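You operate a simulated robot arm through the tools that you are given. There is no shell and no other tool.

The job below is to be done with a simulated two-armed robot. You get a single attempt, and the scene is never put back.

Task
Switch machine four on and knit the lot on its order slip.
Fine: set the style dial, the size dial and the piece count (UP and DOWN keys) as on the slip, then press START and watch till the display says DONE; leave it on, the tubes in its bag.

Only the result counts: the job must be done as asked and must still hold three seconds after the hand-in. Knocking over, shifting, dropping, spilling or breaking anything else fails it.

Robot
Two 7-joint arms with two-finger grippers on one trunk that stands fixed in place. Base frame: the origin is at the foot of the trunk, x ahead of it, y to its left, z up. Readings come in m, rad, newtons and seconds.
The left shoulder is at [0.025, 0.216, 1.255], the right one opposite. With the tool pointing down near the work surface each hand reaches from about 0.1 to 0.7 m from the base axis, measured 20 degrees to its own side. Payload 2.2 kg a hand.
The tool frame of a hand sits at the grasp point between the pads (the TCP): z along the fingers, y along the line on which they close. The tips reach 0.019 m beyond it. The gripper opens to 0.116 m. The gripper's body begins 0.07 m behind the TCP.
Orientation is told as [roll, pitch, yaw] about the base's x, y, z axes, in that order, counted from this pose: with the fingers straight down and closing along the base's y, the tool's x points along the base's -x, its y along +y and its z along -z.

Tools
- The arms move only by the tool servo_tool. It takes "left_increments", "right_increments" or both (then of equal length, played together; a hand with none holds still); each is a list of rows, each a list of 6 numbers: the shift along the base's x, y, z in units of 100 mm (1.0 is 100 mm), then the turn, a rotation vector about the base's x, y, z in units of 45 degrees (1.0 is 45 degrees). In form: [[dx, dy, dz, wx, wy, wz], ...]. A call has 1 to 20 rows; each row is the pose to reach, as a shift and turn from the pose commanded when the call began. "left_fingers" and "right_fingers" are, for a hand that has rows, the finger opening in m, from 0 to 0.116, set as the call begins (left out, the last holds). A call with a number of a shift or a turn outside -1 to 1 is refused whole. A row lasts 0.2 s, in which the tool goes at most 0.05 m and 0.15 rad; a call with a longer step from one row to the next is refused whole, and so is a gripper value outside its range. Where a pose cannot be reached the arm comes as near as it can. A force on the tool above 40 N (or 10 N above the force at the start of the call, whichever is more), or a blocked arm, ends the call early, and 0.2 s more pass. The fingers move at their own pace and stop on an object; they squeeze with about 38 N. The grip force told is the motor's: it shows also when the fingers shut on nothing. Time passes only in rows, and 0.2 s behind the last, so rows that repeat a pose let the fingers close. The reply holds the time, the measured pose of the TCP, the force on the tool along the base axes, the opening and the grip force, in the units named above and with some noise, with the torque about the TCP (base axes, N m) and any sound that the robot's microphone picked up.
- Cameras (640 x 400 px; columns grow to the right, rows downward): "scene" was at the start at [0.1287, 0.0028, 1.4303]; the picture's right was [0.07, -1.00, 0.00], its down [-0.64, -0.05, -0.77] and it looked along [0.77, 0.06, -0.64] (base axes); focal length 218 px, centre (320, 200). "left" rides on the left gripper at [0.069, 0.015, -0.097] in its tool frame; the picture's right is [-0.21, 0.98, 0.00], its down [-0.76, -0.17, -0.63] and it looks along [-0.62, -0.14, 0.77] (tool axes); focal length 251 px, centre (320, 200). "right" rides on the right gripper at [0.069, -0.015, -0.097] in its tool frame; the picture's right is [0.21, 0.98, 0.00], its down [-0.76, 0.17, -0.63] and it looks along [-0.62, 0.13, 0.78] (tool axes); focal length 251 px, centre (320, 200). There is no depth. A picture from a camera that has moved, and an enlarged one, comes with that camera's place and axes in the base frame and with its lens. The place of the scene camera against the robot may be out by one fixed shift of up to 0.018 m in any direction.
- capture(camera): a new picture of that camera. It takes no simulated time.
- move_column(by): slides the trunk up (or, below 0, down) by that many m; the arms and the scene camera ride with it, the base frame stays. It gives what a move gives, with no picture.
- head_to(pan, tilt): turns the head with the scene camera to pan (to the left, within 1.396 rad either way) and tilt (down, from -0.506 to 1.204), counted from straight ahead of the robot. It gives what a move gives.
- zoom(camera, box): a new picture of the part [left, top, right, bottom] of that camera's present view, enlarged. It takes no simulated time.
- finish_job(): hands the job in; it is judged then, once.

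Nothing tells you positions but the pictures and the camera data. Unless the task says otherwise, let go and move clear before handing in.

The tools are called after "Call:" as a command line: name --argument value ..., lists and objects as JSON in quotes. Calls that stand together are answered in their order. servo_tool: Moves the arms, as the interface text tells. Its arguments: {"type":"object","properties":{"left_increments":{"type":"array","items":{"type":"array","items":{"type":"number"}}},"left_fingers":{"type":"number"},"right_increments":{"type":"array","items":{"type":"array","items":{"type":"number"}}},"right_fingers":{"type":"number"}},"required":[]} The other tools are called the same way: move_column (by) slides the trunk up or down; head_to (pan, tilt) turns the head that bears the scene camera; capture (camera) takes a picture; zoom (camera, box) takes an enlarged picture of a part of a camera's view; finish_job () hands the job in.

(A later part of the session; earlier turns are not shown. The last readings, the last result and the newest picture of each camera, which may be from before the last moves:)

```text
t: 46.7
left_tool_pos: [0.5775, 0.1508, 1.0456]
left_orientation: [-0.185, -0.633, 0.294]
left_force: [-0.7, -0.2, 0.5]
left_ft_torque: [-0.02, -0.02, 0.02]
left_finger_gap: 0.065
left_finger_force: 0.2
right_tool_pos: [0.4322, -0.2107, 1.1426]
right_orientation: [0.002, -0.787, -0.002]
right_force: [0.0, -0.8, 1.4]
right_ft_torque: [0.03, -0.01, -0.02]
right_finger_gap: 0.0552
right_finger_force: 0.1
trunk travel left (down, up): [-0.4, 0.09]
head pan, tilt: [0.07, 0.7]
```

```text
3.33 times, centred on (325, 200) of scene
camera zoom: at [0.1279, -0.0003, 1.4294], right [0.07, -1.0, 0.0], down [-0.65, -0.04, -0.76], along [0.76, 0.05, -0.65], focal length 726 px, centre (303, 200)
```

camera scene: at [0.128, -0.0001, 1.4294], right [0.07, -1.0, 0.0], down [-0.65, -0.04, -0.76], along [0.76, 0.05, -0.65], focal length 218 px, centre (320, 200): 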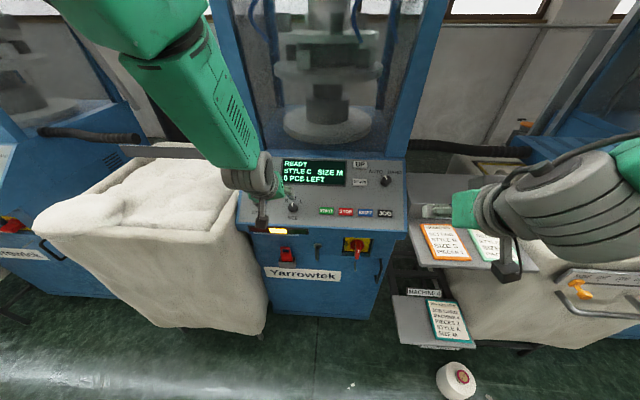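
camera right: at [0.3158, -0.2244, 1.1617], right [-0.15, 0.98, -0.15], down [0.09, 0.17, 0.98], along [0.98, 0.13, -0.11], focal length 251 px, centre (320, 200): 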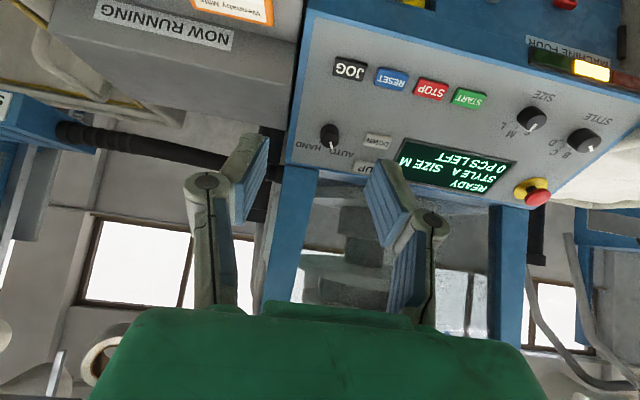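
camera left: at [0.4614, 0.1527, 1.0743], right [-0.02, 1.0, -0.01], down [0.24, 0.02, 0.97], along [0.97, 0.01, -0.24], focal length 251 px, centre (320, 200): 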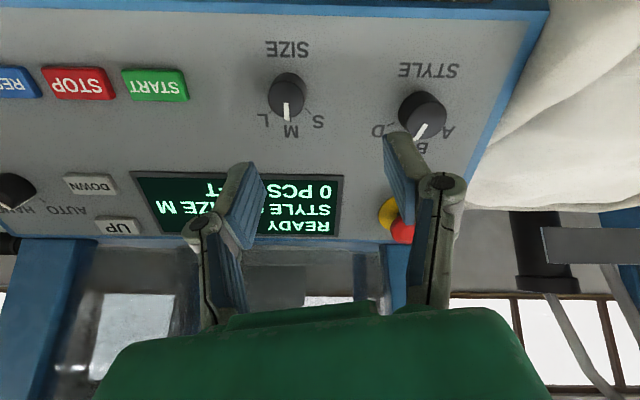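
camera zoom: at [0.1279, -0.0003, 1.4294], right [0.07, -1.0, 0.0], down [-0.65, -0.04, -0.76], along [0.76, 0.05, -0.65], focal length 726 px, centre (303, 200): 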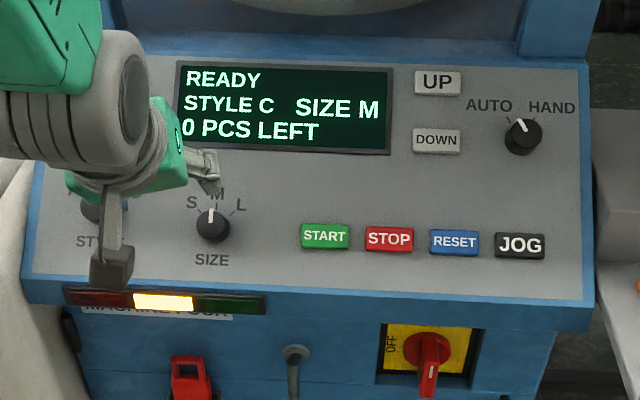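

SIZE M and STYLE C show; the left hand sits ~1 cm short of the commanded y, so I'll go by measured poses. I move to 5 cm above the SIZE knob and check.

Call:
servo_tool --left_increments '[[0.04, -0.05, -0.12, 0, 0, 0], [0.08, -0.1, -0.24, 0, 0, 0], [0.12, -0.14, -0.36, 0, 0, 0], [0.16, -0.18, -0.46, 0, 0, 0], [0.16, -0.18, -0.46, 0, 0, 0], [0.16, -0.18, -0.46, 0, 0, 0]]'

Call:
capture --camera "left"

Call:
zoom --camera "scene" --box '[190, 100, 430, 260]'

```text
t: 48.1
left_tool_pos: [0.5927, 0.132, 1.0032]
left_orientation: [-0.178, -0.645, 0.287]
left_force: [-0.2, -0.3, 0.1]
left_ft_torque: [0.0, -0.03, -0.03]
left_finger_gap: 0.0652
left_finger_force: 0.1
right_tool_pos: [0.4323, -0.2104, 1.1431]
right_orientation: [0.003, -0.787, -0.003]
right_force: [0.0, 0.2, 0.1]
right_ft_torque: [0.03, -0.02, 0.01]
right_finger_gap: 0.0551
right_finger_force: 0.2
trunk travel left (down, up): [-0.4, 0.09]
head pan, tilt: [0.07, 0.7]
```

```text
taken
camera left: at [0.4781, 0.1317, 1.0367], right [-0.01, 1.0, -0.01], down [0.22, 0.01, 0.98], along [0.98, 0.01, -0.22], focal length 251 px, centre (320, 200)
```

left: 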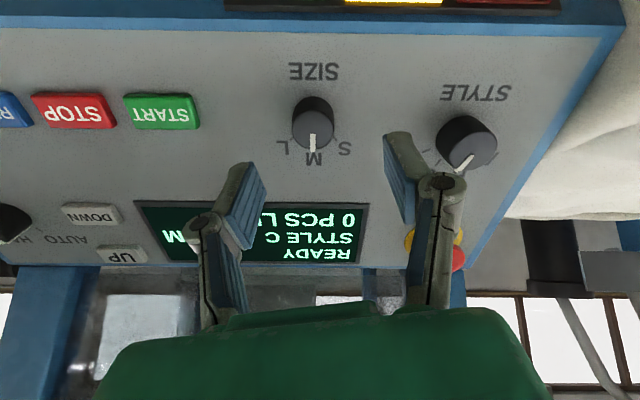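

```text
2.50 times, centred on (310, 180) of scene
camera zoom: at [0.1281, -0.0004, 1.4294], right [0.07, -1.0, 0.0], down [-0.65, -0.04, -0.76], along [0.76, 0.05, -0.65], focal length 545 px, centre (345, 250)
```

zoom: 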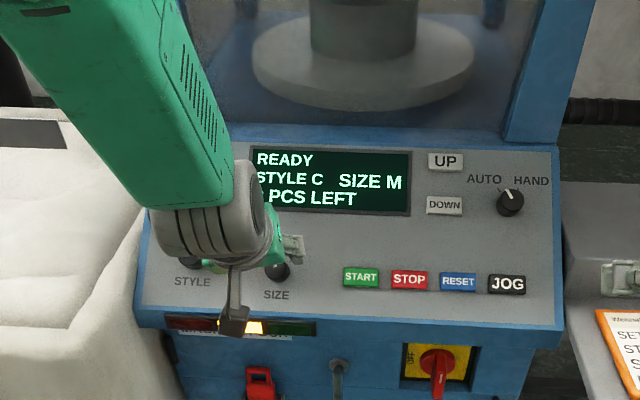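

Knob predicted and seen positions agree. Descending onto the SIZE knob with a −4.5 mm y correction.

Call:
servo_tool --left_increments '[[0, -0.045, 0, 0, 0, 0], [0.08, -0.045, -0.11, 0, 0, 0], [0.16, -0.045, -0.22, 0, 0, 0], [0.24, -0.045, -0.33, 0, 0, 0], [0.31, -0.045, -0.43, 0, 0, 0], [0.31, -0.045, -0.43, 0, 0, 0], [0.31, -0.045, -0.43, 0, 0, 0]]'

Call:
capture --camera "left"

```text
t: 49.7
left_tool_pos: [0.6221, 0.1207, 0.9574]
left_orientation: [-0.143, -0.651, 0.242]
left_force: [0.2, 0.5, -0.8]
left_ft_torque: [-0.02, 0.02, -0.01]
left_finger_gap: 0.0646
left_finger_force: 0.0
right_tool_pos: [0.4333, -0.2107, 1.1422]
right_orientation: [0.003, -0.788, -0.001]
right_force: [0.4, 1.5, 0.6]
right_ft_torque: [0.03, 0.02, 0.01]
right_finger_gap: 0.0551
right_finger_force: 0.1
trunk travel left (down, up): [-0.4, 0.09]
head pan, tilt: [0.07, 0.7]
```

```text
taken
camera left: at [0.5071, 0.121, 0.9892], right [0.02, 1.0, 0.02], down [0.22, -0.02, 0.98], along [0.98, -0.01, -0.22], focal length 251 px, centre (320, 200)
```

left: 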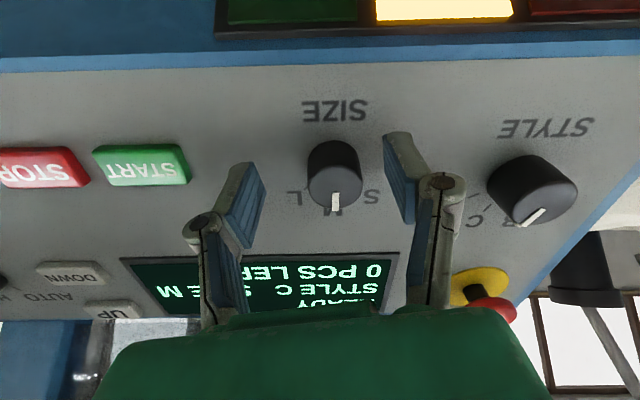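

The knob is ~7 mm to the left of the grip centre; I'll correct and check again before closing.

Call:
servo_tool --left_increments '[[0.02, 0.08, 0.01, 0, 0, 0], [0.02, 0.08, 0.01, 0, 0, 0], [0.02, 0.08, 0.01, 0, 0, 0], [0.02, 0.08, 0.01, 0, 0, 0]]'

Call:
capture --camera "left"

```text
t: 50.7
left_tool_pos: [0.6231, 0.1235, 0.9583]
left_orientation: [-0.138, -0.654, 0.228]
left_force: [-0.3, 0.0, -0.6]
left_ft_torque: [0.03, 0.0, 0.01]
left_finger_gap: 0.0653
left_finger_force: 0.1
right_tool_pos: [0.4331, -0.2116, 1.143]
right_orientation: [0.002, -0.787, -0.001]
right_force: [-1.0, -0.8, 0.6]
right_ft_torque: [0.0, -0.01, 0.0]
right_finger_gap: 0.0549
right_finger_force: 0.1
trunk travel left (down, up): [-0.4, 0.09]
head pan, tilt: [0.07, 0.7]
```

```text
taken
camera left: at [0.5075, 0.1254, 0.9905], right [0.03, 1.0, 0.02], down [0.22, -0.03, 0.98], along [0.98, -0.02, -0.22], focal length 251 px, centre (320, 200)
```

left: 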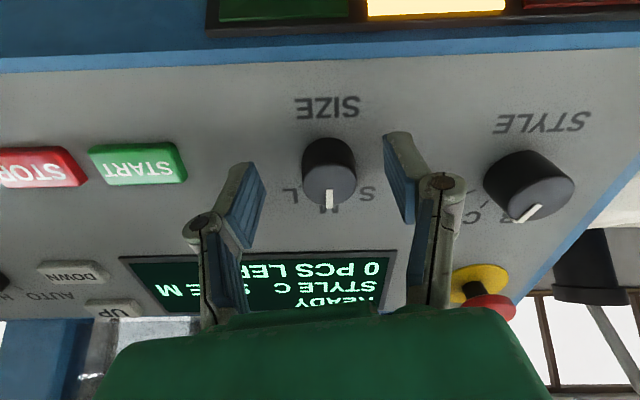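

Still ~4 mm off; one more small shift, then close.

Call:
servo_tool --left_increments '[[0, 0.04, 0, 0, 0, 0], [0, 0.04, 0, 0, 0, 0], [0, 0.04, 0, 0, 0, 0]]'

Call:
servo_tool --left_increments '[[0, 0, 0, 0, 0, 0], [0, 0, 0, 0, 0, 0], [0, 0, 0, 0, 0, 0]]' --left_fingers 0.0

Call:
capture --camera "left"

Call:
zoom --camera "scene" --box '[190, 100, 430, 260]'

```text
t: 51.5
left_tool_pos: [0.6225, 0.1286, 0.9575]
left_orientation: [-0.138, -0.653, 0.228]
left_force: [0.2, 0.1, -0.1]
left_ft_torque: [0.01, 0.01, -0.01]
left_finger_gap: 0.0651
left_finger_force: 0.0
right_tool_pos: [0.4329, -0.2109, 1.1429]
right_orientation: [0.002, -0.786, -0.001]
right_force: [-0.6, 0.0, 0.3]
right_ft_torque: [0.02, -0.01, 0.0]
right_finger_gap: 0.0549
right_finger_force: 0.1
trunk travel left (down, up): [-0.4, 0.09]
head pan, tilt: [0.07, 0.7]
```

```text
t: 52.3
left_tool_pos: [0.6226, 0.1266, 0.9583]
left_orientation: [-0.137, -0.653, 0.226]
left_force: [0.9, -2.8, 0.0]
left_ft_torque: [-0.09, 0.07, -0.11]
left_finger_gap: 0.0295
left_finger_force: 45.4
right_tool_pos: [0.4333, -0.2108, 1.142]
right_orientation: [0.001, -0.785, -0.002]
right_force: [0.8, 0.0, 0.5]
right_ft_torque: [-0.01, 0.0, -0.02]
right_finger_gap: 0.0548
right_finger_force: 0.0
trunk travel left (down, up): [-0.4, 0.09]
head pan, tilt: [0.07, 0.7]
```

```text
taken
camera left: at [0.5078, 0.1292, 0.9902], right [0.03, 1.0, 0.02], down [0.22, -0.03, 0.98], along [0.98, -0.02, -0.22], focal length 251 px, centre (320, 200)
```

left: 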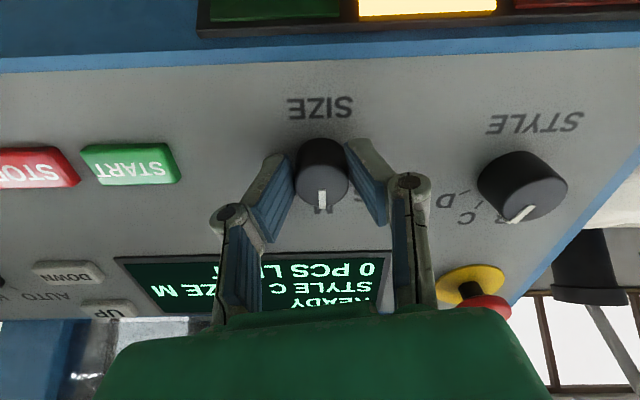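

```text
2.50 times, centred on (310, 180) of scene
camera zoom: at [0.1285, -0.0012, 1.4294], right [0.07, -1.0, 0.0], down [-0.65, -0.04, -0.76], along [0.76, 0.05, -0.65], focal length 545 px, centre (345, 250)
```

zoom: 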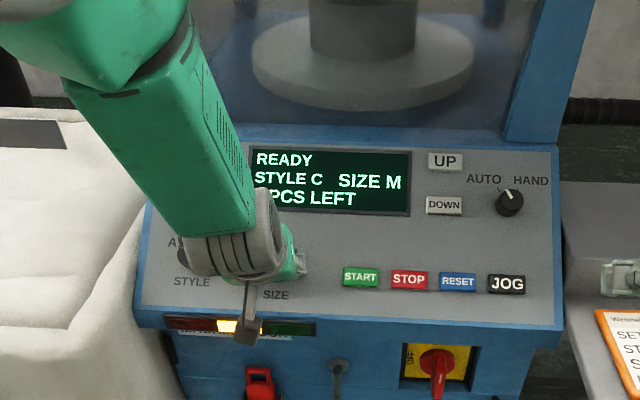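

SIZE knob held (29.5 mm). Twisting anticlockwise about 40° toward S.

Call:
servo_tool --left_increments '[[0, 0, 0, -0.078, 0, 0.1], [0, 0, 0, -0.157, 0, 0.2], [0, 0, 0, -0.235, 0, 0.3], [0, 0, 0, -0.313, 0, 0.4], [0, 0, 0, -0.391, 0, 0.5], [0, 0, 0, -0.47, 0, 0.6], [0, 0, 0, -0.548, 0, 0.7], [0, 0, 0, -0.548, 0, 0.7], [0, 0, 0, -0.548, 0, 0.7]]'

Call:
capture --camera "left"

Call:
zoom --camera "scene" --box '[190, 100, 430, 260]'

```text
t: 54.3
left_tool_pos: [0.624, 0.1241, 0.9584]
left_orientation: [-0.541, -0.405, 0.992]
left_force: [2.9, -20.5, 4.5]
left_ft_torque: [-0.42, -0.09, -0.38]
left_finger_gap: 0.0291
left_finger_force: 45.2
right_tool_pos: [0.4327, -0.2125, 1.1428]
right_orientation: [0.003, -0.787, -0.005]
right_force: [-0.1, -0.2, 0.3]
right_ft_torque: [0.0, 0.02, 0.01]
right_finger_gap: 0.0549
right_finger_force: 0.1
trunk travel left (down, up): [-0.4, 0.09]
head pan, tilt: [0.07, 0.7]
```

```text
taken
camera left: at [0.5208, 0.0805, 1.0004], right [-0.48, 0.79, -0.38], down [0.09, 0.47, 0.88], along [0.87, 0.39, -0.3], focal length 251 px, centre (320, 200)
```

left: 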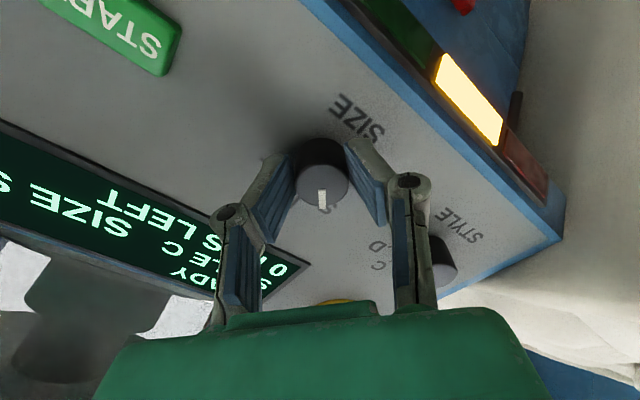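

```text
2.50 times, centred on (310, 180) of scene
camera zoom: at [0.1282, -0.0079, 1.4295], right [0.07, -1.0, -0.01], down [-0.65, -0.04, -0.76], along [0.76, 0.06, -0.65], focal length 545 px, centre (345, 250)
```

zoom: 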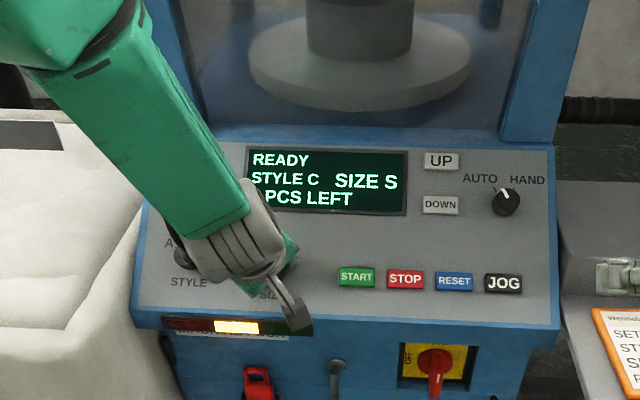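

SIZE S now shows. Releasing and lifting the left hand off the panel.

Call:
servo_tool --left_increments '[[0, 0, 0, 0, 0, 0], [0, 0, 0, 0, 0, 0], [0, 0, 0, 0, 0, 0], [-0.12, 0, 0.16, 0, 0, 0], [-0.31, 0, 0.39, 0, 0, 0], [-0.5, 0, 0.63, 0, 0, 0], [-0.62, 0, 0.79, 0, 0, 0], [-0.62, 0, 0.79, 0, 0, 0]]' --left_fingers 0.065

Call:
capture --camera "left"

Call:
zoom --camera "scene" --box '[190, 100, 430, 260]'

```text
t: 56.1
left_tool_pos: [0.561, 0.124, 1.0368]
left_orientation: [-0.539, -0.408, 0.993]
left_force: [1.1, -1.2, -0.3]
left_ft_torque: [-0.01, 0.01, -0.03]
left_finger_gap: 0.0651
left_finger_force: 0.1
right_tool_pos: [0.4325, -0.2131, 1.1407]
right_orientation: [0.006, -0.785, -0.004]
right_force: [-0.1, -0.3, -0.3]
right_ft_torque: [-0.01, 0.01, 0.03]
right_finger_gap: 0.0551
right_finger_force: 0.0
trunk travel left (down, up): [-0.4, 0.09]
head pan, tilt: [0.07, 0.7]
```

```text
taken
camera left: at [0.4587, 0.0798, 1.0783], right [-0.49, 0.79, -0.38], down [0.09, 0.47, 0.88], along [0.87, 0.39, -0.3], focal length 251 px, centre (320, 200)
```

left: 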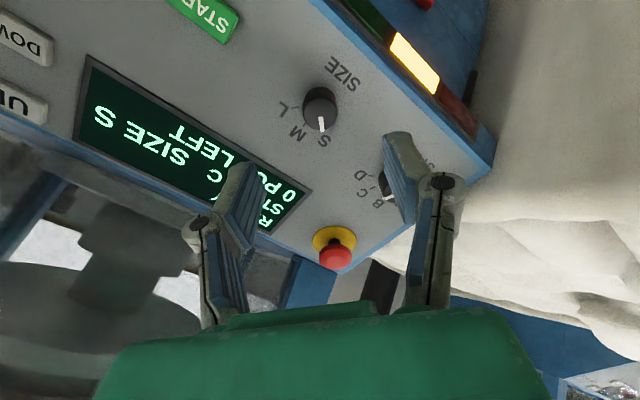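

```text
2.50 times, centred on (310, 180) of scene
camera zoom: at [0.1284, -0.0053, 1.4294], right [0.07, -1.0, 0.0], down [-0.65, -0.04, -0.76], along [0.76, 0.06, -0.65], focal length 545 px, centre (345, 250)
```

zoom: 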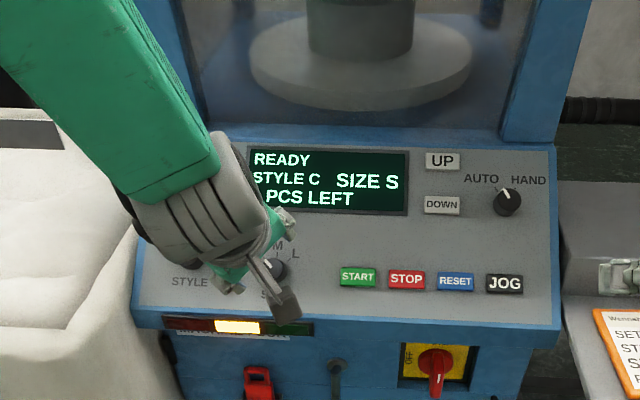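

Both dials read right: STYLE C, SIZE S. I'll draw the left hand back clear, then bring the right hand to the UP key.

Call:
servo_tool --left_increments '[[-0.15, 0.15, 0.2, 0.078, 0, -0.1], [-0.3, 0.3, 0.4, 0.157, 0, -0.2], [-0.45, 0.45, 0.55, 0.235, 0, -0.3], [-0.6, 0.6, 0.7, 0.313, 0, -0.4], [-0.75, 0.75, 0.85, 0.391, 0, -0.5], [-0.9, 0.9, 1.0, 0.47, 0, -0.6], [-1.0, 1.0, 1.0, 0.548, 0, -0.7], [-1.0, 1.0, 1.0, 0.548, 0, -0.7]]'

Call:
servo_tool --right_increments '[[0.2, 0.2, 0.05, 0, 0.03, 0], [0.45, 0.4, 0.1, 0, 0.06, 0], [0.7, 0.7, 0.2, 0, 0.1, 0], [0.95, 1.0, 0.3, 0, 0.13, 0], [1.0, 1.0, 0.3, 0, 0.155, 0], [1.0, 1.0, 0.3, 0, 0.155, 0]]' --right_fingers 0.0

Call:
capture --camera "right"

Call:
capture --camera "scene"

```text
t: 57.9
left_tool_pos: [0.4594, 0.2282, 1.1376]
left_orientation: [-0.136, -0.653, 0.225]
left_force: [-0.8, 0.1, -0.3]
left_ft_torque: [0.03, -0.01, -0.03]
left_finger_gap: 0.0649
left_finger_force: 0.0
right_tool_pos: [0.4328, -0.2105, 1.1421]
right_orientation: [0.002, -0.786, -0.001]
right_force: [-0.2, -0.5, -0.5]
right_ft_torque: [-0.02, 0.03, 0.0]
right_finger_gap: 0.0549
right_finger_force: 0.1
trunk travel left (down, up): [-0.4, 0.09]
head pan, tilt: [0.07, 0.7]
```

```text
t: 59.3
left_tool_pos: [0.4592, 0.2291, 1.1385]
left_orientation: [-0.139, -0.655, 0.228]
left_force: [-0.3, 0.3, -0.5]
left_ft_torque: [-0.04, 0.02, 0.0]
left_finger_gap: 0.0649
left_finger_force: 0.0
right_tool_pos: [0.5346, -0.1117, 1.1744]
right_orientation: [0.001, -0.667, -0.002]
right_force: [0.7, 0.2, -0.1]
right_ft_torque: [0.0, 0.01, -0.02]
right_finger_gap: 0.0001
right_finger_force: 28.5
trunk travel left (down, up): [-0.4, 0.09]
head pan, tilt: [0.07, 0.7]
```

```text
taken
camera right: at [0.4201, -0.1279, 1.2065], right [-0.17, 0.98, -0.13], down [0.21, 0.17, 0.96], along [0.96, 0.14, -0.23], focal length 251 px, centre (320, 200)
```

right: 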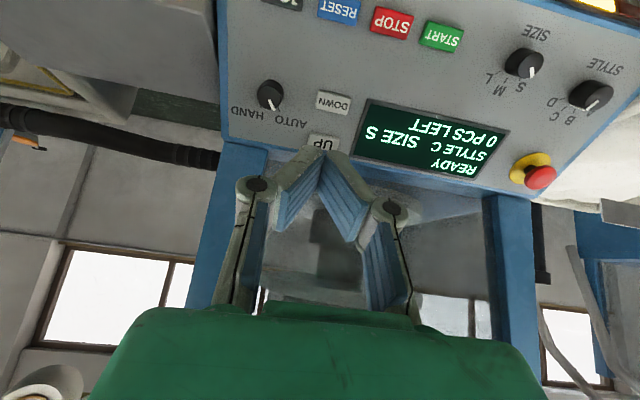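

```text
taken
camera scene: at [0.1273, 0.0006, 1.4295], right [0.07, -1.0, 0.0], down [-0.64, -0.04, -0.76], along [0.76, 0.05, -0.65], focal length 218 px, centre (320, 200)
```

scene: 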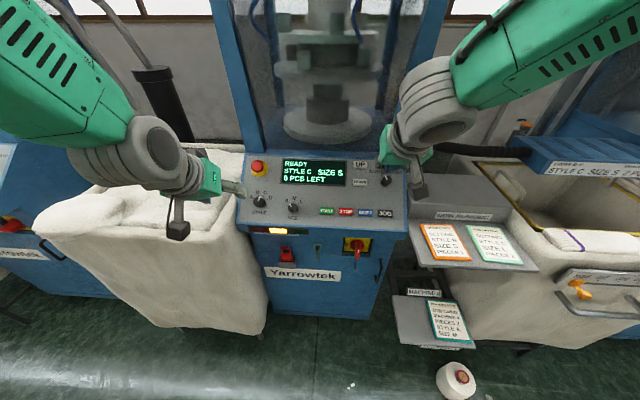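

UP key confirmed at about [0.763, −0.087, 1.038]. I'll bring the closed right fingertips to 3 cm above it.

Call:
servo_tool --right_increments '[[0.25, 0.06, -0.1, 0, 0, 0], [0.5, 0.12, -0.2, 0, 0, 0], [0.75, 0.2, -0.3, 0, 0, 0], [1.0, 0.24, -0.4, 0, 0, 0]]'

Call:
servo_tool --right_increments '[[0.25, 0, -0.14, 0, 0, 0], [0.5, 0, -0.28, 0, 0, 0], [0.75, 0, -0.42, 0, 0, 0], [0.98, 0, -0.56, 0, 0, 0], [0.98, 0, -0.56, 0, 0, 0], [0.98, 0, -0.56, 0, 0, 0], [0.98, 0, -0.56, 0, 0, 0]]'

Call:
capture --camera "right"

Call:
zoom --camera "scene" --box '[270, 120, 430, 220]'

```text
t: 60.3
left_tool_pos: [0.461, 0.2291, 1.1373]
left_orientation: [-0.14, -0.651, 0.229]
left_force: [0.1, -0.3, -0.3]
left_ft_torque: [0.0, 0.02, -0.01]
left_finger_gap: 0.0649
left_finger_force: 0.1
right_tool_pos: [0.6361, -0.0862, 1.1308]
right_orientation: [-0.001, -0.663, 0.0]
right_force: [0.2, -0.7, -1.0]
right_ft_torque: [-0.04, 0.01, -0.02]
right_finger_gap: 0.0001
right_finger_force: 28.3
trunk travel left (down, up): [-0.4, 0.09]
head pan, tilt: [0.07, 0.7]
```

```text
t: 61.9
left_tool_pos: [0.4612, 0.2317, 1.1378]
left_orientation: [-0.141, -0.653, 0.23]
left_force: [-0.6, 0.1, 0.3]
left_ft_torque: [-0.01, -0.01, 0.01]
left_finger_gap: 0.0647
left_finger_force: 0.0
right_tool_pos: [0.7333, -0.0831, 1.0742]
right_orientation: [-0.003, -0.664, 0.0]
right_force: [0.4, 0.6, 0.7]
right_ft_torque: [0.01, -0.03, -0.02]
right_finger_gap: 0.0002
right_finger_force: 28.5
trunk travel left (down, up): [-0.4, 0.09]
head pan, tilt: [0.07, 0.7]
```

```text
taken
camera right: at [0.6188, -0.0995, 1.1079], right [-0.17, 0.98, -0.13], down [0.21, 0.17, 0.96], along [0.96, 0.13, -0.23], focal length 251 px, centre (320, 200)
```

right: 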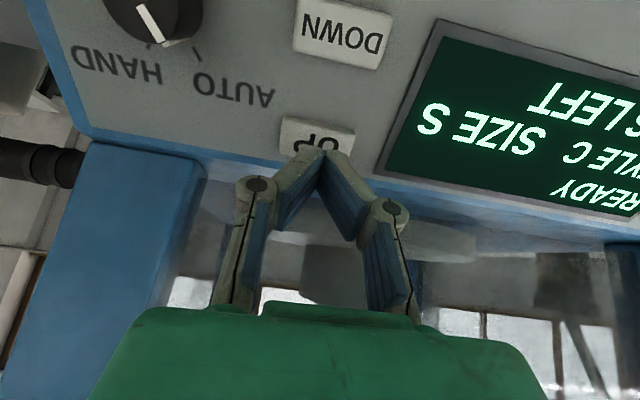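

```text
4.00 times, centred on (350, 170) of scene
camera zoom: at [0.1293, 0.0028, 1.4293], right [0.07, -1.0, 0.0], down [-0.65, -0.05, -0.76], along [0.76, 0.05, -0.65], focal length 871 px, centre (200, 320)
```

zoom: 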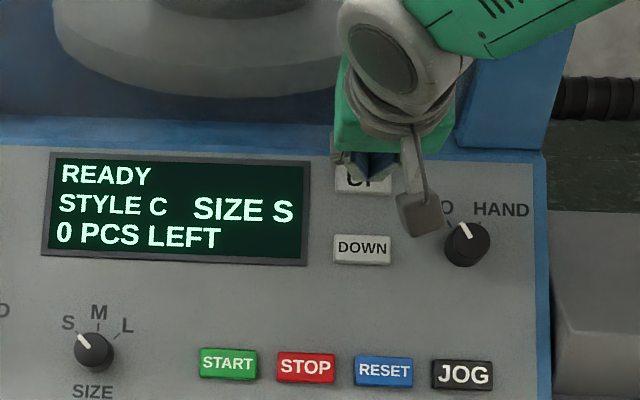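

The fingertips point at the UP key, ~28 mm away. I'll approach to just short of contact, with a slight y correction.

Call:
servo_tool --right_increments '[[0.05, -0.03, -0.06, 0, 0, 0], [0.1, -0.03, -0.125, 0, 0, 0], [0.135, -0.03, -0.17, 0, 0, 0], [0.135, -0.03, -0.17, 0, 0, 0], [0.135, -0.03, -0.17, 0, 0, 0]]'

Call:
capture --camera "right"

```text
t: 63.1
left_tool_pos: [0.4602, 0.2303, 1.1372]
left_orientation: [-0.142, -0.653, 0.229]
left_force: [-0.1, -0.2, -0.6]
left_ft_torque: [0.01, 0.04, -0.04]
left_finger_gap: 0.0649
left_finger_force: 0.1
right_tool_pos: [0.7447, -0.0862, 1.0593]
right_orientation: [-0.001, -0.666, 0.001]
right_force: [0.6, -0.5, 0.7]
right_ft_torque: [-0.01, 0.02, -0.02]
right_finger_gap: 0.0
right_finger_force: 28.6
trunk travel left (down, up): [-0.4, 0.09]
head pan, tilt: [0.07, 0.7]
```

```text
taken
camera right: at [0.6315, -0.102, 1.092], right [-0.17, 0.98, -0.13], down [0.21, 0.17, 0.96], along [0.96, 0.13, -0.23], focal length 251 px, centre (320, 200)
```

right: 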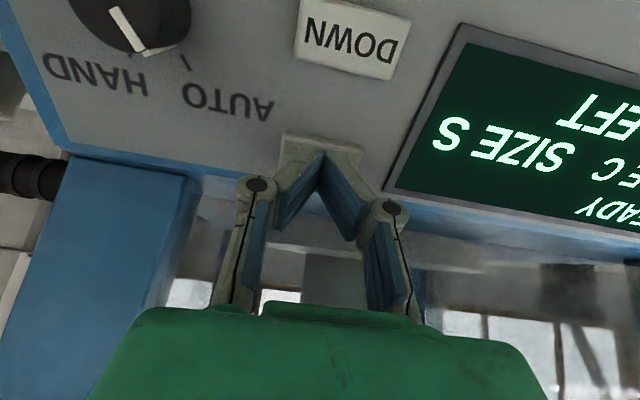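

The tips are centred over UP, under 1 cm away. Now one press: in ~12 mm, then back out.

Call:
servo_tool --right_increments '[[0.025, 0, -0.03, 0, 0, 0], [0.043, 0, -0.055, 0, 0, 0], [0.062, 0, -0.079, 0, 0, 0], [0.074, 0, -0.095, 0, 0, 0], [0.074, 0, -0.095, 0, 0, 0]]'

Call:
zoom --camera "scene" --box '[270, 120, 430, 220]'

```text
t: 64.3
left_tool_pos: [0.4578, 0.231, 1.1373]
left_orientation: [-0.141, -0.653, 0.229]
left_force: [0.2, -0.8, 0.1]
left_ft_torque: [-0.02, 0.04, -0.01]
left_finger_gap: 0.0651
left_finger_force: 0.1
right_tool_pos: [0.7529, -0.0865, 1.0507]
right_orientation: [-0.002, -0.664, 0.001]
right_force: [-2.1, 0.6, 2.0]
right_ft_torque: [0.03, 0.03, 0.03]
right_finger_gap: 0.006
right_finger_force: 28.1
trunk travel left (down, up): [-0.4, 0.09]
head pan, tilt: [0.07, 0.7]
heard: click
```

```text
4.00 times, centred on (350, 170) of scene
camera zoom: at [0.1279, 0.0029, 1.4295], right [0.07, -1.0, 0.0], down [-0.65, -0.05, -0.76], along [0.76, 0.05, -0.65], focal length 871 px, centre (200, 320)
```

zoom: 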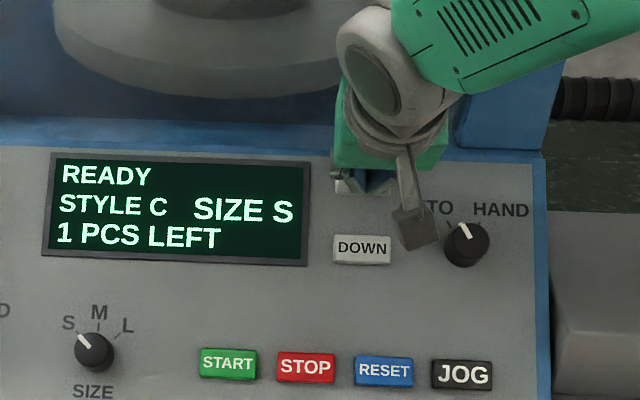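

A click, and the display now shows 1 PCS LEFT. I back off fully and check the count before the second press.

Call:
servo_tool --right_increments '[[-0.04, 0, 0.05, 0, 0, 0], [-0.09, 0, 0.11, 0, 0, 0], [-0.09, 0, 0.11, 0, 0, 0], [-0.09, 0, 0.11, 0, 0, 0]]'

Call:
zoom --camera "scene" --box '[270, 120, 430, 220]'

```text
t: 65.3
left_tool_pos: [0.4599, 0.231, 1.1386]
left_orientation: [-0.141, -0.652, 0.23]
left_force: [0.0, 0.3, -0.8]
left_ft_torque: [0.0, 0.02, 0.0]
left_finger_gap: 0.0649
left_finger_force: 0.1
right_tool_pos: [0.7435, -0.0868, 1.0617]
right_orientation: [-0.002, -0.665, -0.001]
right_force: [0.3, 0.3, -0.3]
right_ft_torque: [0.01, -0.02, -0.01]
right_finger_gap: 0.0001
right_finger_force: 28.3
trunk travel left (down, up): [-0.4, 0.09]
head pan, tilt: [0.07, 0.7]
```

```text
4.00 times, centred on (350, 170) of scene
camera zoom: at [0.1289, 0.0028, 1.4293], right [0.07, -1.0, 0.0], down [-0.65, -0.05, -0.76], along [0.76, 0.05, -0.65], focal length 871 px, centre (200, 320)
```

zoom: 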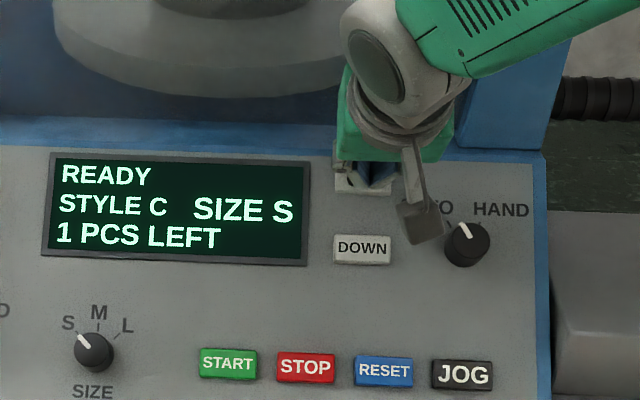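

The count holds at 1. Second press of UP, the same stroke.

Call:
servo_tool --right_increments '[[0.04, 0, -0.05, 0, 0, 0], [0.065, 0, -0.08, 0, 0, 0], [0.08, 0, -0.1, 0, 0, 0], [0.09, 0, -0.112, 0, 0, 0], [0.09, 0, -0.112, 0, 0, 0]]'

Call:
zoom --camera "scene" --box '[270, 120, 430, 220]'

```text
t: 66.5
left_tool_pos: [0.46, 0.231, 1.138]
left_orientation: [-0.141, -0.654, 0.228]
left_force: [0.1, 0.1, 0.5]
left_ft_torque: [-0.01, 0.0, 0.01]
left_finger_gap: 0.065
left_finger_force: 0.0
right_tool_pos: [0.7528, -0.0864, 1.0505]
right_orientation: [-0.003, -0.666, -0.001]
right_force: [-1.0, -0.8, 2.0]
right_ft_torque: [0.01, -0.01, -0.03]
right_finger_gap: 0.006
right_finger_force: 28.4
trunk travel left (down, up): [-0.4, 0.09]
head pan, tilt: [0.07, 0.7]
heard: click
```

```text
4.00 times, centred on (350, 170) of scene
camera zoom: at [0.1279, 0.0027, 1.4295], right [0.07, -1.0, 0.0], down [-0.65, -0.05, -0.76], along [0.76, 0.05, -0.65], focal length 871 px, centre (200, 320)
```

zoom: 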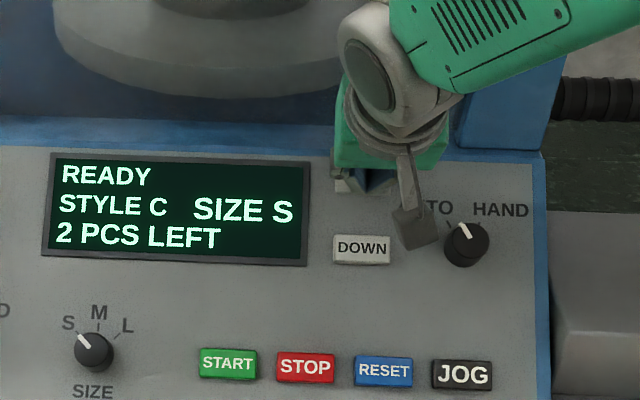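

2 PCS LEFT now shows, with STYLE C and SIZE S. I retreat from UP and move the right hand towards START.

Call:
servo_tool --right_increments '[[-0.12, 0, 0.16, 0, 0, 0], [-0.31, 0, 0.39, 0, 0, 0], [-0.43, 0, 0.55, 0, 0, 0], [-0.6, 0.25, 0.4, 0, 0, 0], [-0.8, 0.5, 0.2, 0, 0, 0], [-0.95, 0.75, 0.0, 0, 0, 0], [-1.0, 1.0, -0.1, 0, 0, 0], [-1.0, 1.0, -0.1, 0, 0, 0]]'

Call:
zoom --camera "scene" --box '[230, 120, 430, 250]'

Call:
capture --camera "right"

```text
t: 68.3
left_tool_pos: [0.46, 0.2311, 1.1373]
left_orientation: [-0.14, -0.653, 0.229]
left_force: [0.5, 0.3, -0.1]
left_ft_torque: [0.01, 0.0, 0.01]
left_finger_gap: 0.0649
left_finger_force: 0.0
right_tool_pos: [0.6558, -0.0002, 1.0358]
right_orientation: [0.015, -0.651, -0.036]
right_force: [0.0, -0.7, 0.8]
right_ft_torque: [0.01, 0.01, -0.01]
right_finger_gap: 0.0
right_finger_force: 28.2
trunk travel left (down, up): [-0.4, 0.09]
head pan, tilt: [0.07, 0.7]
```

```text
3.08 times, centred on (330, 185) of scene
camera zoom: at [0.1284, 0.0039, 1.4294], right [0.07, -1.0, 0.0], down [-0.65, -0.05, -0.76], along [0.76, 0.05, -0.65], focal length 670 px, centre (289, 246)
```

zoom: 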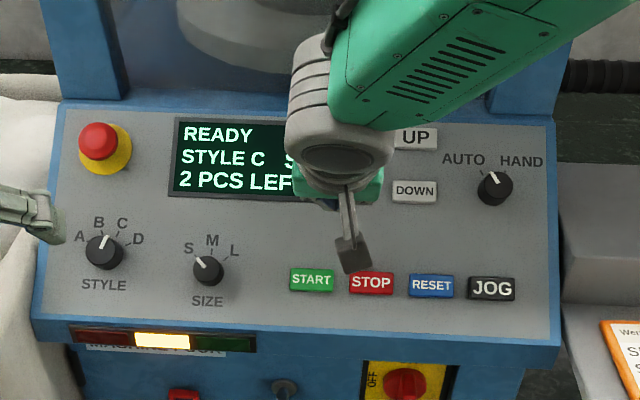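

```text
taken
camera right: at [0.5414, -0.0143, 1.0705], right [-0.14, 0.98, -0.12], down [0.22, 0.15, 0.96], along [0.96, 0.11, -0.24], focal length 251 px, centre (320, 200)
```

right: 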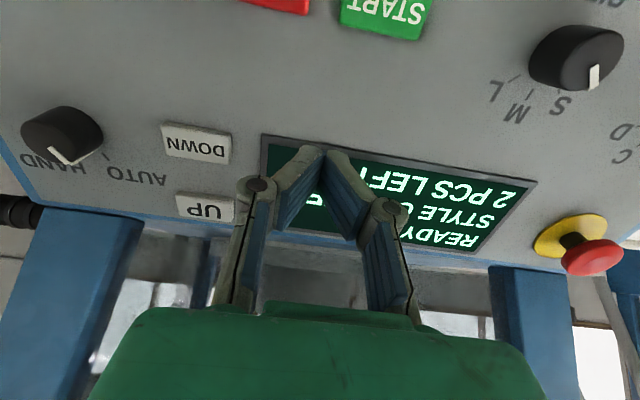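

The right hand hovers over the panel, tips ~5 cm off. I'll move it down to just above START.

Call:
servo_tool --right_increments '[[-0.12, 0.03, -0.15, 0, 0, 0], [-0.24, 0.06, -0.3, 0, 0, 0], [-0.36, 0.1, -0.46, 0, 0, 0], [-0.46, 0.1, -0.61, 0, 0, 0], [-0.46, 0.1, -0.61, 0, 0, 0], [-0.46, 0.1, -0.61, 0, 0, 0], [-0.46, 0.1, -0.61, 0, 0, 0]]'

Call:
capture --camera "right"

Call:
zoom --camera "scene" --box '[230, 120, 430, 250]'

```text
t: 69.9
left_tool_pos: [0.4591, 0.2302, 1.1385]
left_orientation: [-0.141, -0.653, 0.228]
left_force: [0.5, -1.5, 0.3]
left_ft_torque: [0.05, 0.0, -0.04]
left_finger_gap: 0.0648
left_finger_force: 0.1
right_tool_pos: [0.6107, 0.0174, 0.9813]
right_orientation: [0.01, -0.663, -0.021]
right_force: [-0.4, 1.2, 0.2]
right_ft_torque: [0.04, 0.03, 0.0]
right_finger_gap: 0.0
right_finger_force: 28.2
trunk travel left (down, up): [-0.4, 0.09]
head pan, tilt: [0.07, 0.7]
```

```text
taken
camera right: at [0.4967, 0.0031, 1.0144], right [-0.15, 0.98, -0.13], down [0.21, 0.16, 0.97], along [0.97, 0.12, -0.23], focal length 251 px, centre (320, 200)
```

right: 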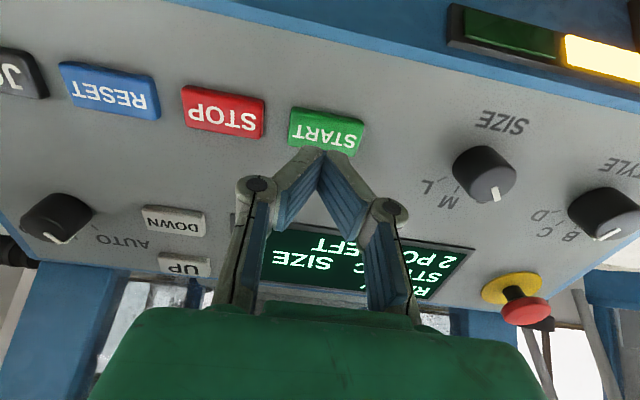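

```text
3.08 times, centred on (330, 185) of scene
camera zoom: at [0.1284, 0.0035, 1.4294], right [0.07, -1.0, 0.0], down [-0.65, -0.05, -0.76], along [0.76, 0.05, -0.65], focal length 670 px, centre (289, 246)
```

zoom: 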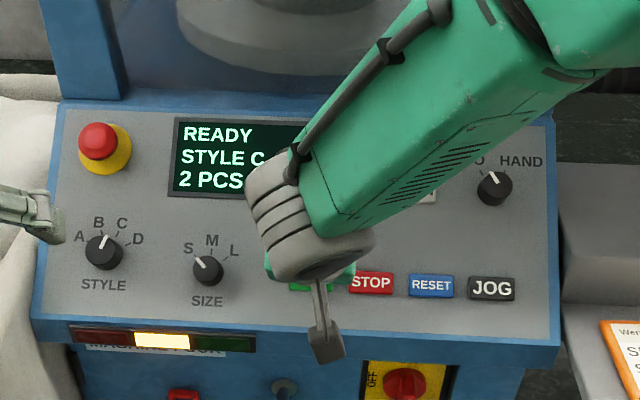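

START is right under the tips, ~36 mm away. Approach to about 1 cm with small alignment corrections.

Call:
servo_tool --right_increments '[[0.04, 0.01, -0.07, 0, 0, 0], [0.09, 0.02, -0.15, 0, 0, 0], [0.13, 0.02, -0.23, 0, 0, 0], [0.13, 0.02, -0.23, 0, 0, 0], [0.13, 0.02, -0.23, 0, 0, 0]]'

Call:
capture --camera "right"

```text
t: 71.1
left_tool_pos: [0.4603, 0.2316, 1.1381]
left_orientation: [-0.143, -0.652, 0.227]
left_force: [-0.5, 1.1, 0.7]
left_ft_torque: [0.0, -0.02, 0.0]
left_finger_gap: 0.065
left_finger_force: 0.2
right_tool_pos: [0.6186, 0.0234, 0.9545]
right_orientation: [-0.002, -0.663, -0.004]
right_force: [-0.5, 0.2, -0.1]
right_ft_torque: [-0.02, 0.0, 0.01]
right_finger_gap: 0.0
right_finger_force: 29.0
trunk travel left (down, up): [-0.4, 0.09]
head pan, tilt: [0.07, 0.7]
```

```text
taken
camera right: at [0.5052, 0.007, 0.9877], right [-0.17, 0.98, -0.13], down [0.21, 0.17, 0.96], along [0.96, 0.13, -0.23], focal length 251 px, centre (320, 200)
```

right: 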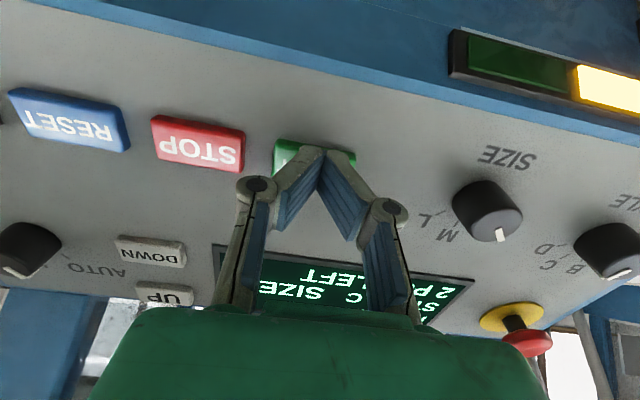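

Tips ~9 mm off START, nearly centred. A small in-plane correction first, then press.

Call:
servo_tool --right_increments '[[0.03, -0.03, 0.025, 0, 0, 0], [0.03, -0.03, 0.025, 0, 0, 0], [0.06, -0.03, -0.015, 0, 0, 0], [0.085, -0.03, -0.045, 0, 0, 0], [0.105, -0.03, -0.07, 0, 0, 0], [0.112, -0.03, -0.08, 0, 0, 0], [0.112, -0.03, -0.08, 0, 0, 0]]'

Call:
capture --camera "scene"

Call:
capture --camera "right"

```text
t: 72.7
left_tool_pos: [0.4594, 0.2307, 1.138]
left_orientation: [-0.142, -0.653, 0.229]
left_force: [-0.3, -0.7, -0.1]
left_ft_torque: [0.01, 0.0, 0.01]
left_finger_gap: 0.0647
left_finger_force: 0.1
right_tool_pos: [0.6286, 0.0217, 0.9499]
right_orientation: [-0.005, -0.667, 0.002]
right_force: [-1.3, -1.0, 15.3]
right_ft_torque: [-0.04, -0.13, 0.0]
right_finger_gap: 0.006
right_finger_force: 28.2
trunk travel left (down, up): [-0.4, 0.09]
head pan, tilt: [0.07, 0.7]
heard: click
```

```text
taken
camera scene: at [0.1251, 0.003, 1.4298], right [0.07, -1.0, 0.0], down [-0.64, -0.05, -0.76], along [0.76, 0.05, -0.65], focal length 218 px, centre (320, 200)
```

scene: 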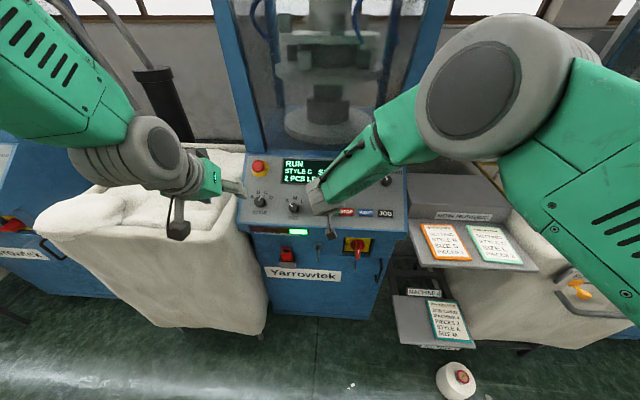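

```text
taken
camera right: at [0.5147, 0.0053, 0.9823], right [-0.17, 0.98, -0.14], down [0.2, 0.17, 0.96], along [0.96, 0.14, -0.23], focal length 251 px, centre (320, 200)
```

right: 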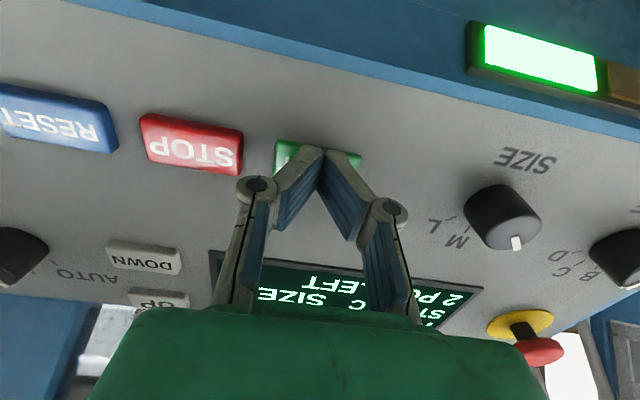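

The machine is in RUN with the green lamp lit. I retract the right hand straight off the panel and clear.

Call:
servo_tool --right_increments '[[-0.06, 0, 0.08, 0, 0, 0], [-0.2, 0, 0.25, 0, 0, 0], [-0.4, 0, 0.5, 0, 0, 0], [-0.6, -0.2, 0.8, 0, 0, 0], [-0.8, -0.5, 1.0, 0, 0, 0], [-1.0, -0.8, 1.0, 0, 0, 0], [-1.0, -1.0, 1.0, 0, 0, 0]]'

Call:
servo_tool --right_increments '[[-0.3, -0.3, 0.2, 0, 0, 0], [-0.6, -0.6, 0.4, 0, 0, 0], [-0.8, -0.9, 0.6, 0, 0, 0], [-0.8, -1.0, 0.7, 0, 0, 0]]'

Call:
capture --camera "scene"

Call:
zoom --camera "scene" --box '[230, 120, 430, 250]'

```text
t: 74.0
left_tool_pos: [0.4571, 0.2296, 1.1404]
left_orientation: [-0.14, -0.657, 0.23]
left_force: [0.1, 0.1, -0.4]
left_ft_torque: [0.02, 0.01, -0.02]
left_finger_gap: 0.065
left_finger_force: 0.1
right_tool_pos: [0.5065, -0.0381, 0.9628]
right_orientation: [0.012, -0.492, -0.031]
right_force: [-0.1, -0.4, -0.4]
right_ft_torque: [0.01, -0.02, 0.01]
right_finger_gap: 0.0
right_finger_force: 28.5
trunk travel left (down, up): [-0.4, 0.09]
head pan, tilt: [0.07, 0.7]
stopped in row 6 (right hand): the arm was blocked; the commanded pose is now the measured one
```

```text
t: 75.0
left_tool_pos: [0.4579, 0.2274, 1.139]
left_orientation: [-0.139, -0.656, 0.229]
left_force: [-0.8, -0.1, -0.2]
left_ft_torque: [-0.03, 0.0, -0.01]
left_finger_gap: 0.0648
left_finger_force: 0.0
right_tool_pos: [0.4265, -0.1421, 1.0311]
right_orientation: [0.01, -0.492, -0.03]
right_force: [-0.3, -0.8, 0.0]
right_ft_torque: [-0.03, -0.01, 0.02]
right_finger_gap: 0.0
right_finger_force: 28.7
trunk travel left (down, up): [-0.4, 0.09]
head pan, tilt: [0.07, 0.7]
```

```text
taken
camera scene: at [0.1274, -0.0011, 1.4295], right [0.07, -1.0, 0.0], down [-0.65, -0.04, -0.76], along [0.76, 0.05, -0.65], focal length 218 px, centre (320, 200)
```

scene: 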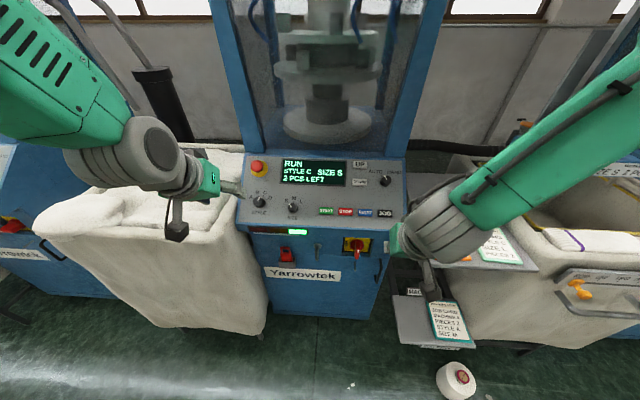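

```text
3.08 times, centred on (330, 185) of scene
camera zoom: at [0.1274, -0.0011, 1.4295], right [0.07, -1.0, 0.0], down [-0.65, -0.04, -0.76], along [0.76, 0.05, -0.65], focal length 670 px, centre (289, 246)
```

zoom: 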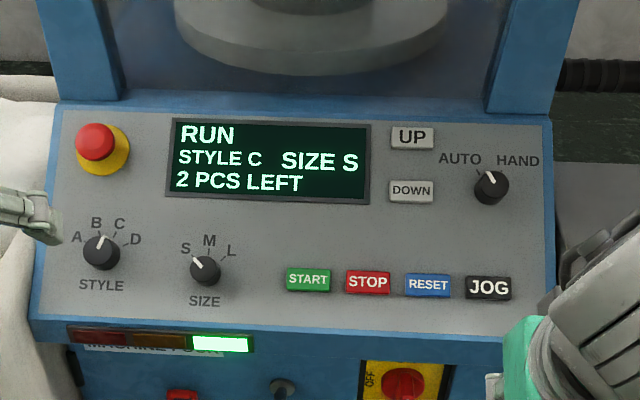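

It's running: RUN, STYLE C, SIZE S, 2 PCS LEFT. The right arm was briefly blocked on the way back, so I'll check the surroundings before moving it more.

Call:
capture --camera "right"

Call:
zoom --camera "scene" --box '[380, 150, 640, 350]'

Call:
capture --camera "left"

```text
taken
camera right: at [0.3202, -0.1561, 1.083], right [-0.16, 0.98, -0.09], down [0.37, 0.15, 0.92], along [0.91, 0.12, -0.39], focal length 251 px, centre (320, 200)
```

right: 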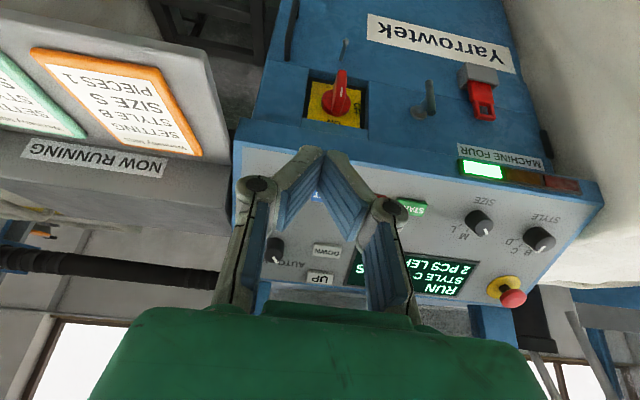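

```text
2.00 times, centred on (510, 250) of scene
camera zoom: at [0.1274, -0.0011, 1.4295], right [0.07, -1.0, 0.0], down [-0.65, -0.04, -0.76], along [0.76, 0.05, -0.65], focal length 436 px, centre (-60, 100)
```

zoom: 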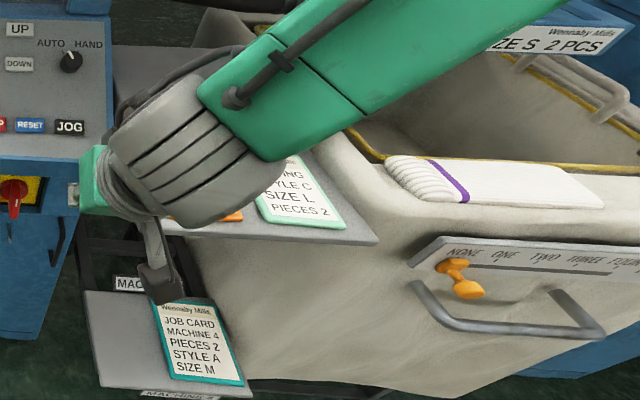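

```text
taken
camera left: at [0.3423, 0.2298, 1.1715], right [0.03, 1.0, 0.02], down [0.22, -0.03, 0.98], along [0.98, -0.02, -0.22], focal length 251 px, centre (320, 200)
```

left: 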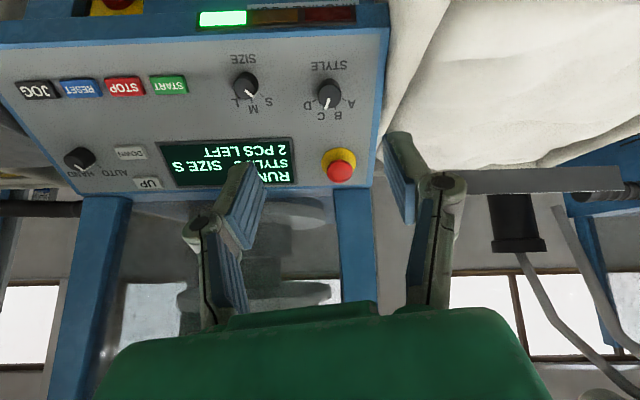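

Nothing looks disturbed. I'll raise the right hand slowly to its earlier parked pose, then watch the run.

Call:
servo_tool --right_increments '[[0, -0.05, 0.12, 0, -0.05, 0], [0, -0.1, 0.25, 0, -0.1, 0], [0, -0.2, 0.4, 0, -0.15, 0], [0, -0.3, 0.55, 0, -0.2, 0], [0, -0.4, 0.7, 0, -0.25, 0], [0, -0.5, 0.85, 0, -0.3, 0], [0, -0.6, 1.0, 0, -0.35, 0], [0, -0.6, 1.0, 0, -0.35, 0]]'

Call:
capture --camera "scene"

```text
t: 76.8
left_tool_pos: [0.459, 0.2273, 1.1391]
left_orientation: [-0.138, -0.656, 0.227]
left_force: [-0.4, 0.2, 0.2]
left_ft_torque: [-0.02, 0.04, 0.0]
left_finger_gap: 0.0652
left_finger_force: 0.1
right_tool_pos: [0.4297, -0.2012, 1.131]
right_orientation: [0.021, -0.765, -0.039]
right_force: [-0.7, 0.3, 0.3]
right_ft_torque: [0.03, 0.0, 0.0]
right_finger_gap: 0.0
right_finger_force: 28.5
trunk travel left (down, up): [-0.4, 0.09]
head pan, tilt: [0.07, 0.7]
```

```text
taken
camera scene: at [0.1273, -0.001, 1.4295], right [0.07, -1.0, 0.0], down [-0.65, -0.04, -0.76], along [0.76, 0.05, -0.65], focal length 218 px, centre (320, 200)
```

scene: 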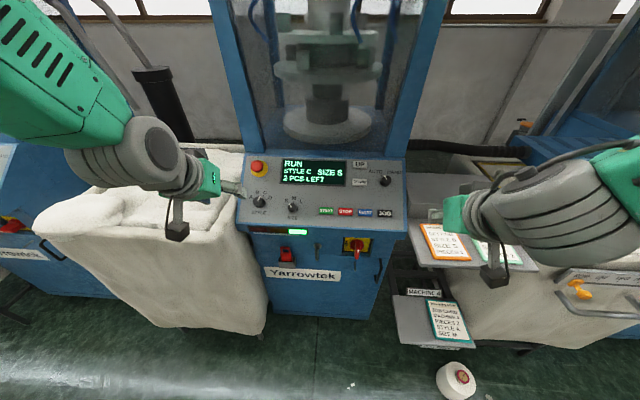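

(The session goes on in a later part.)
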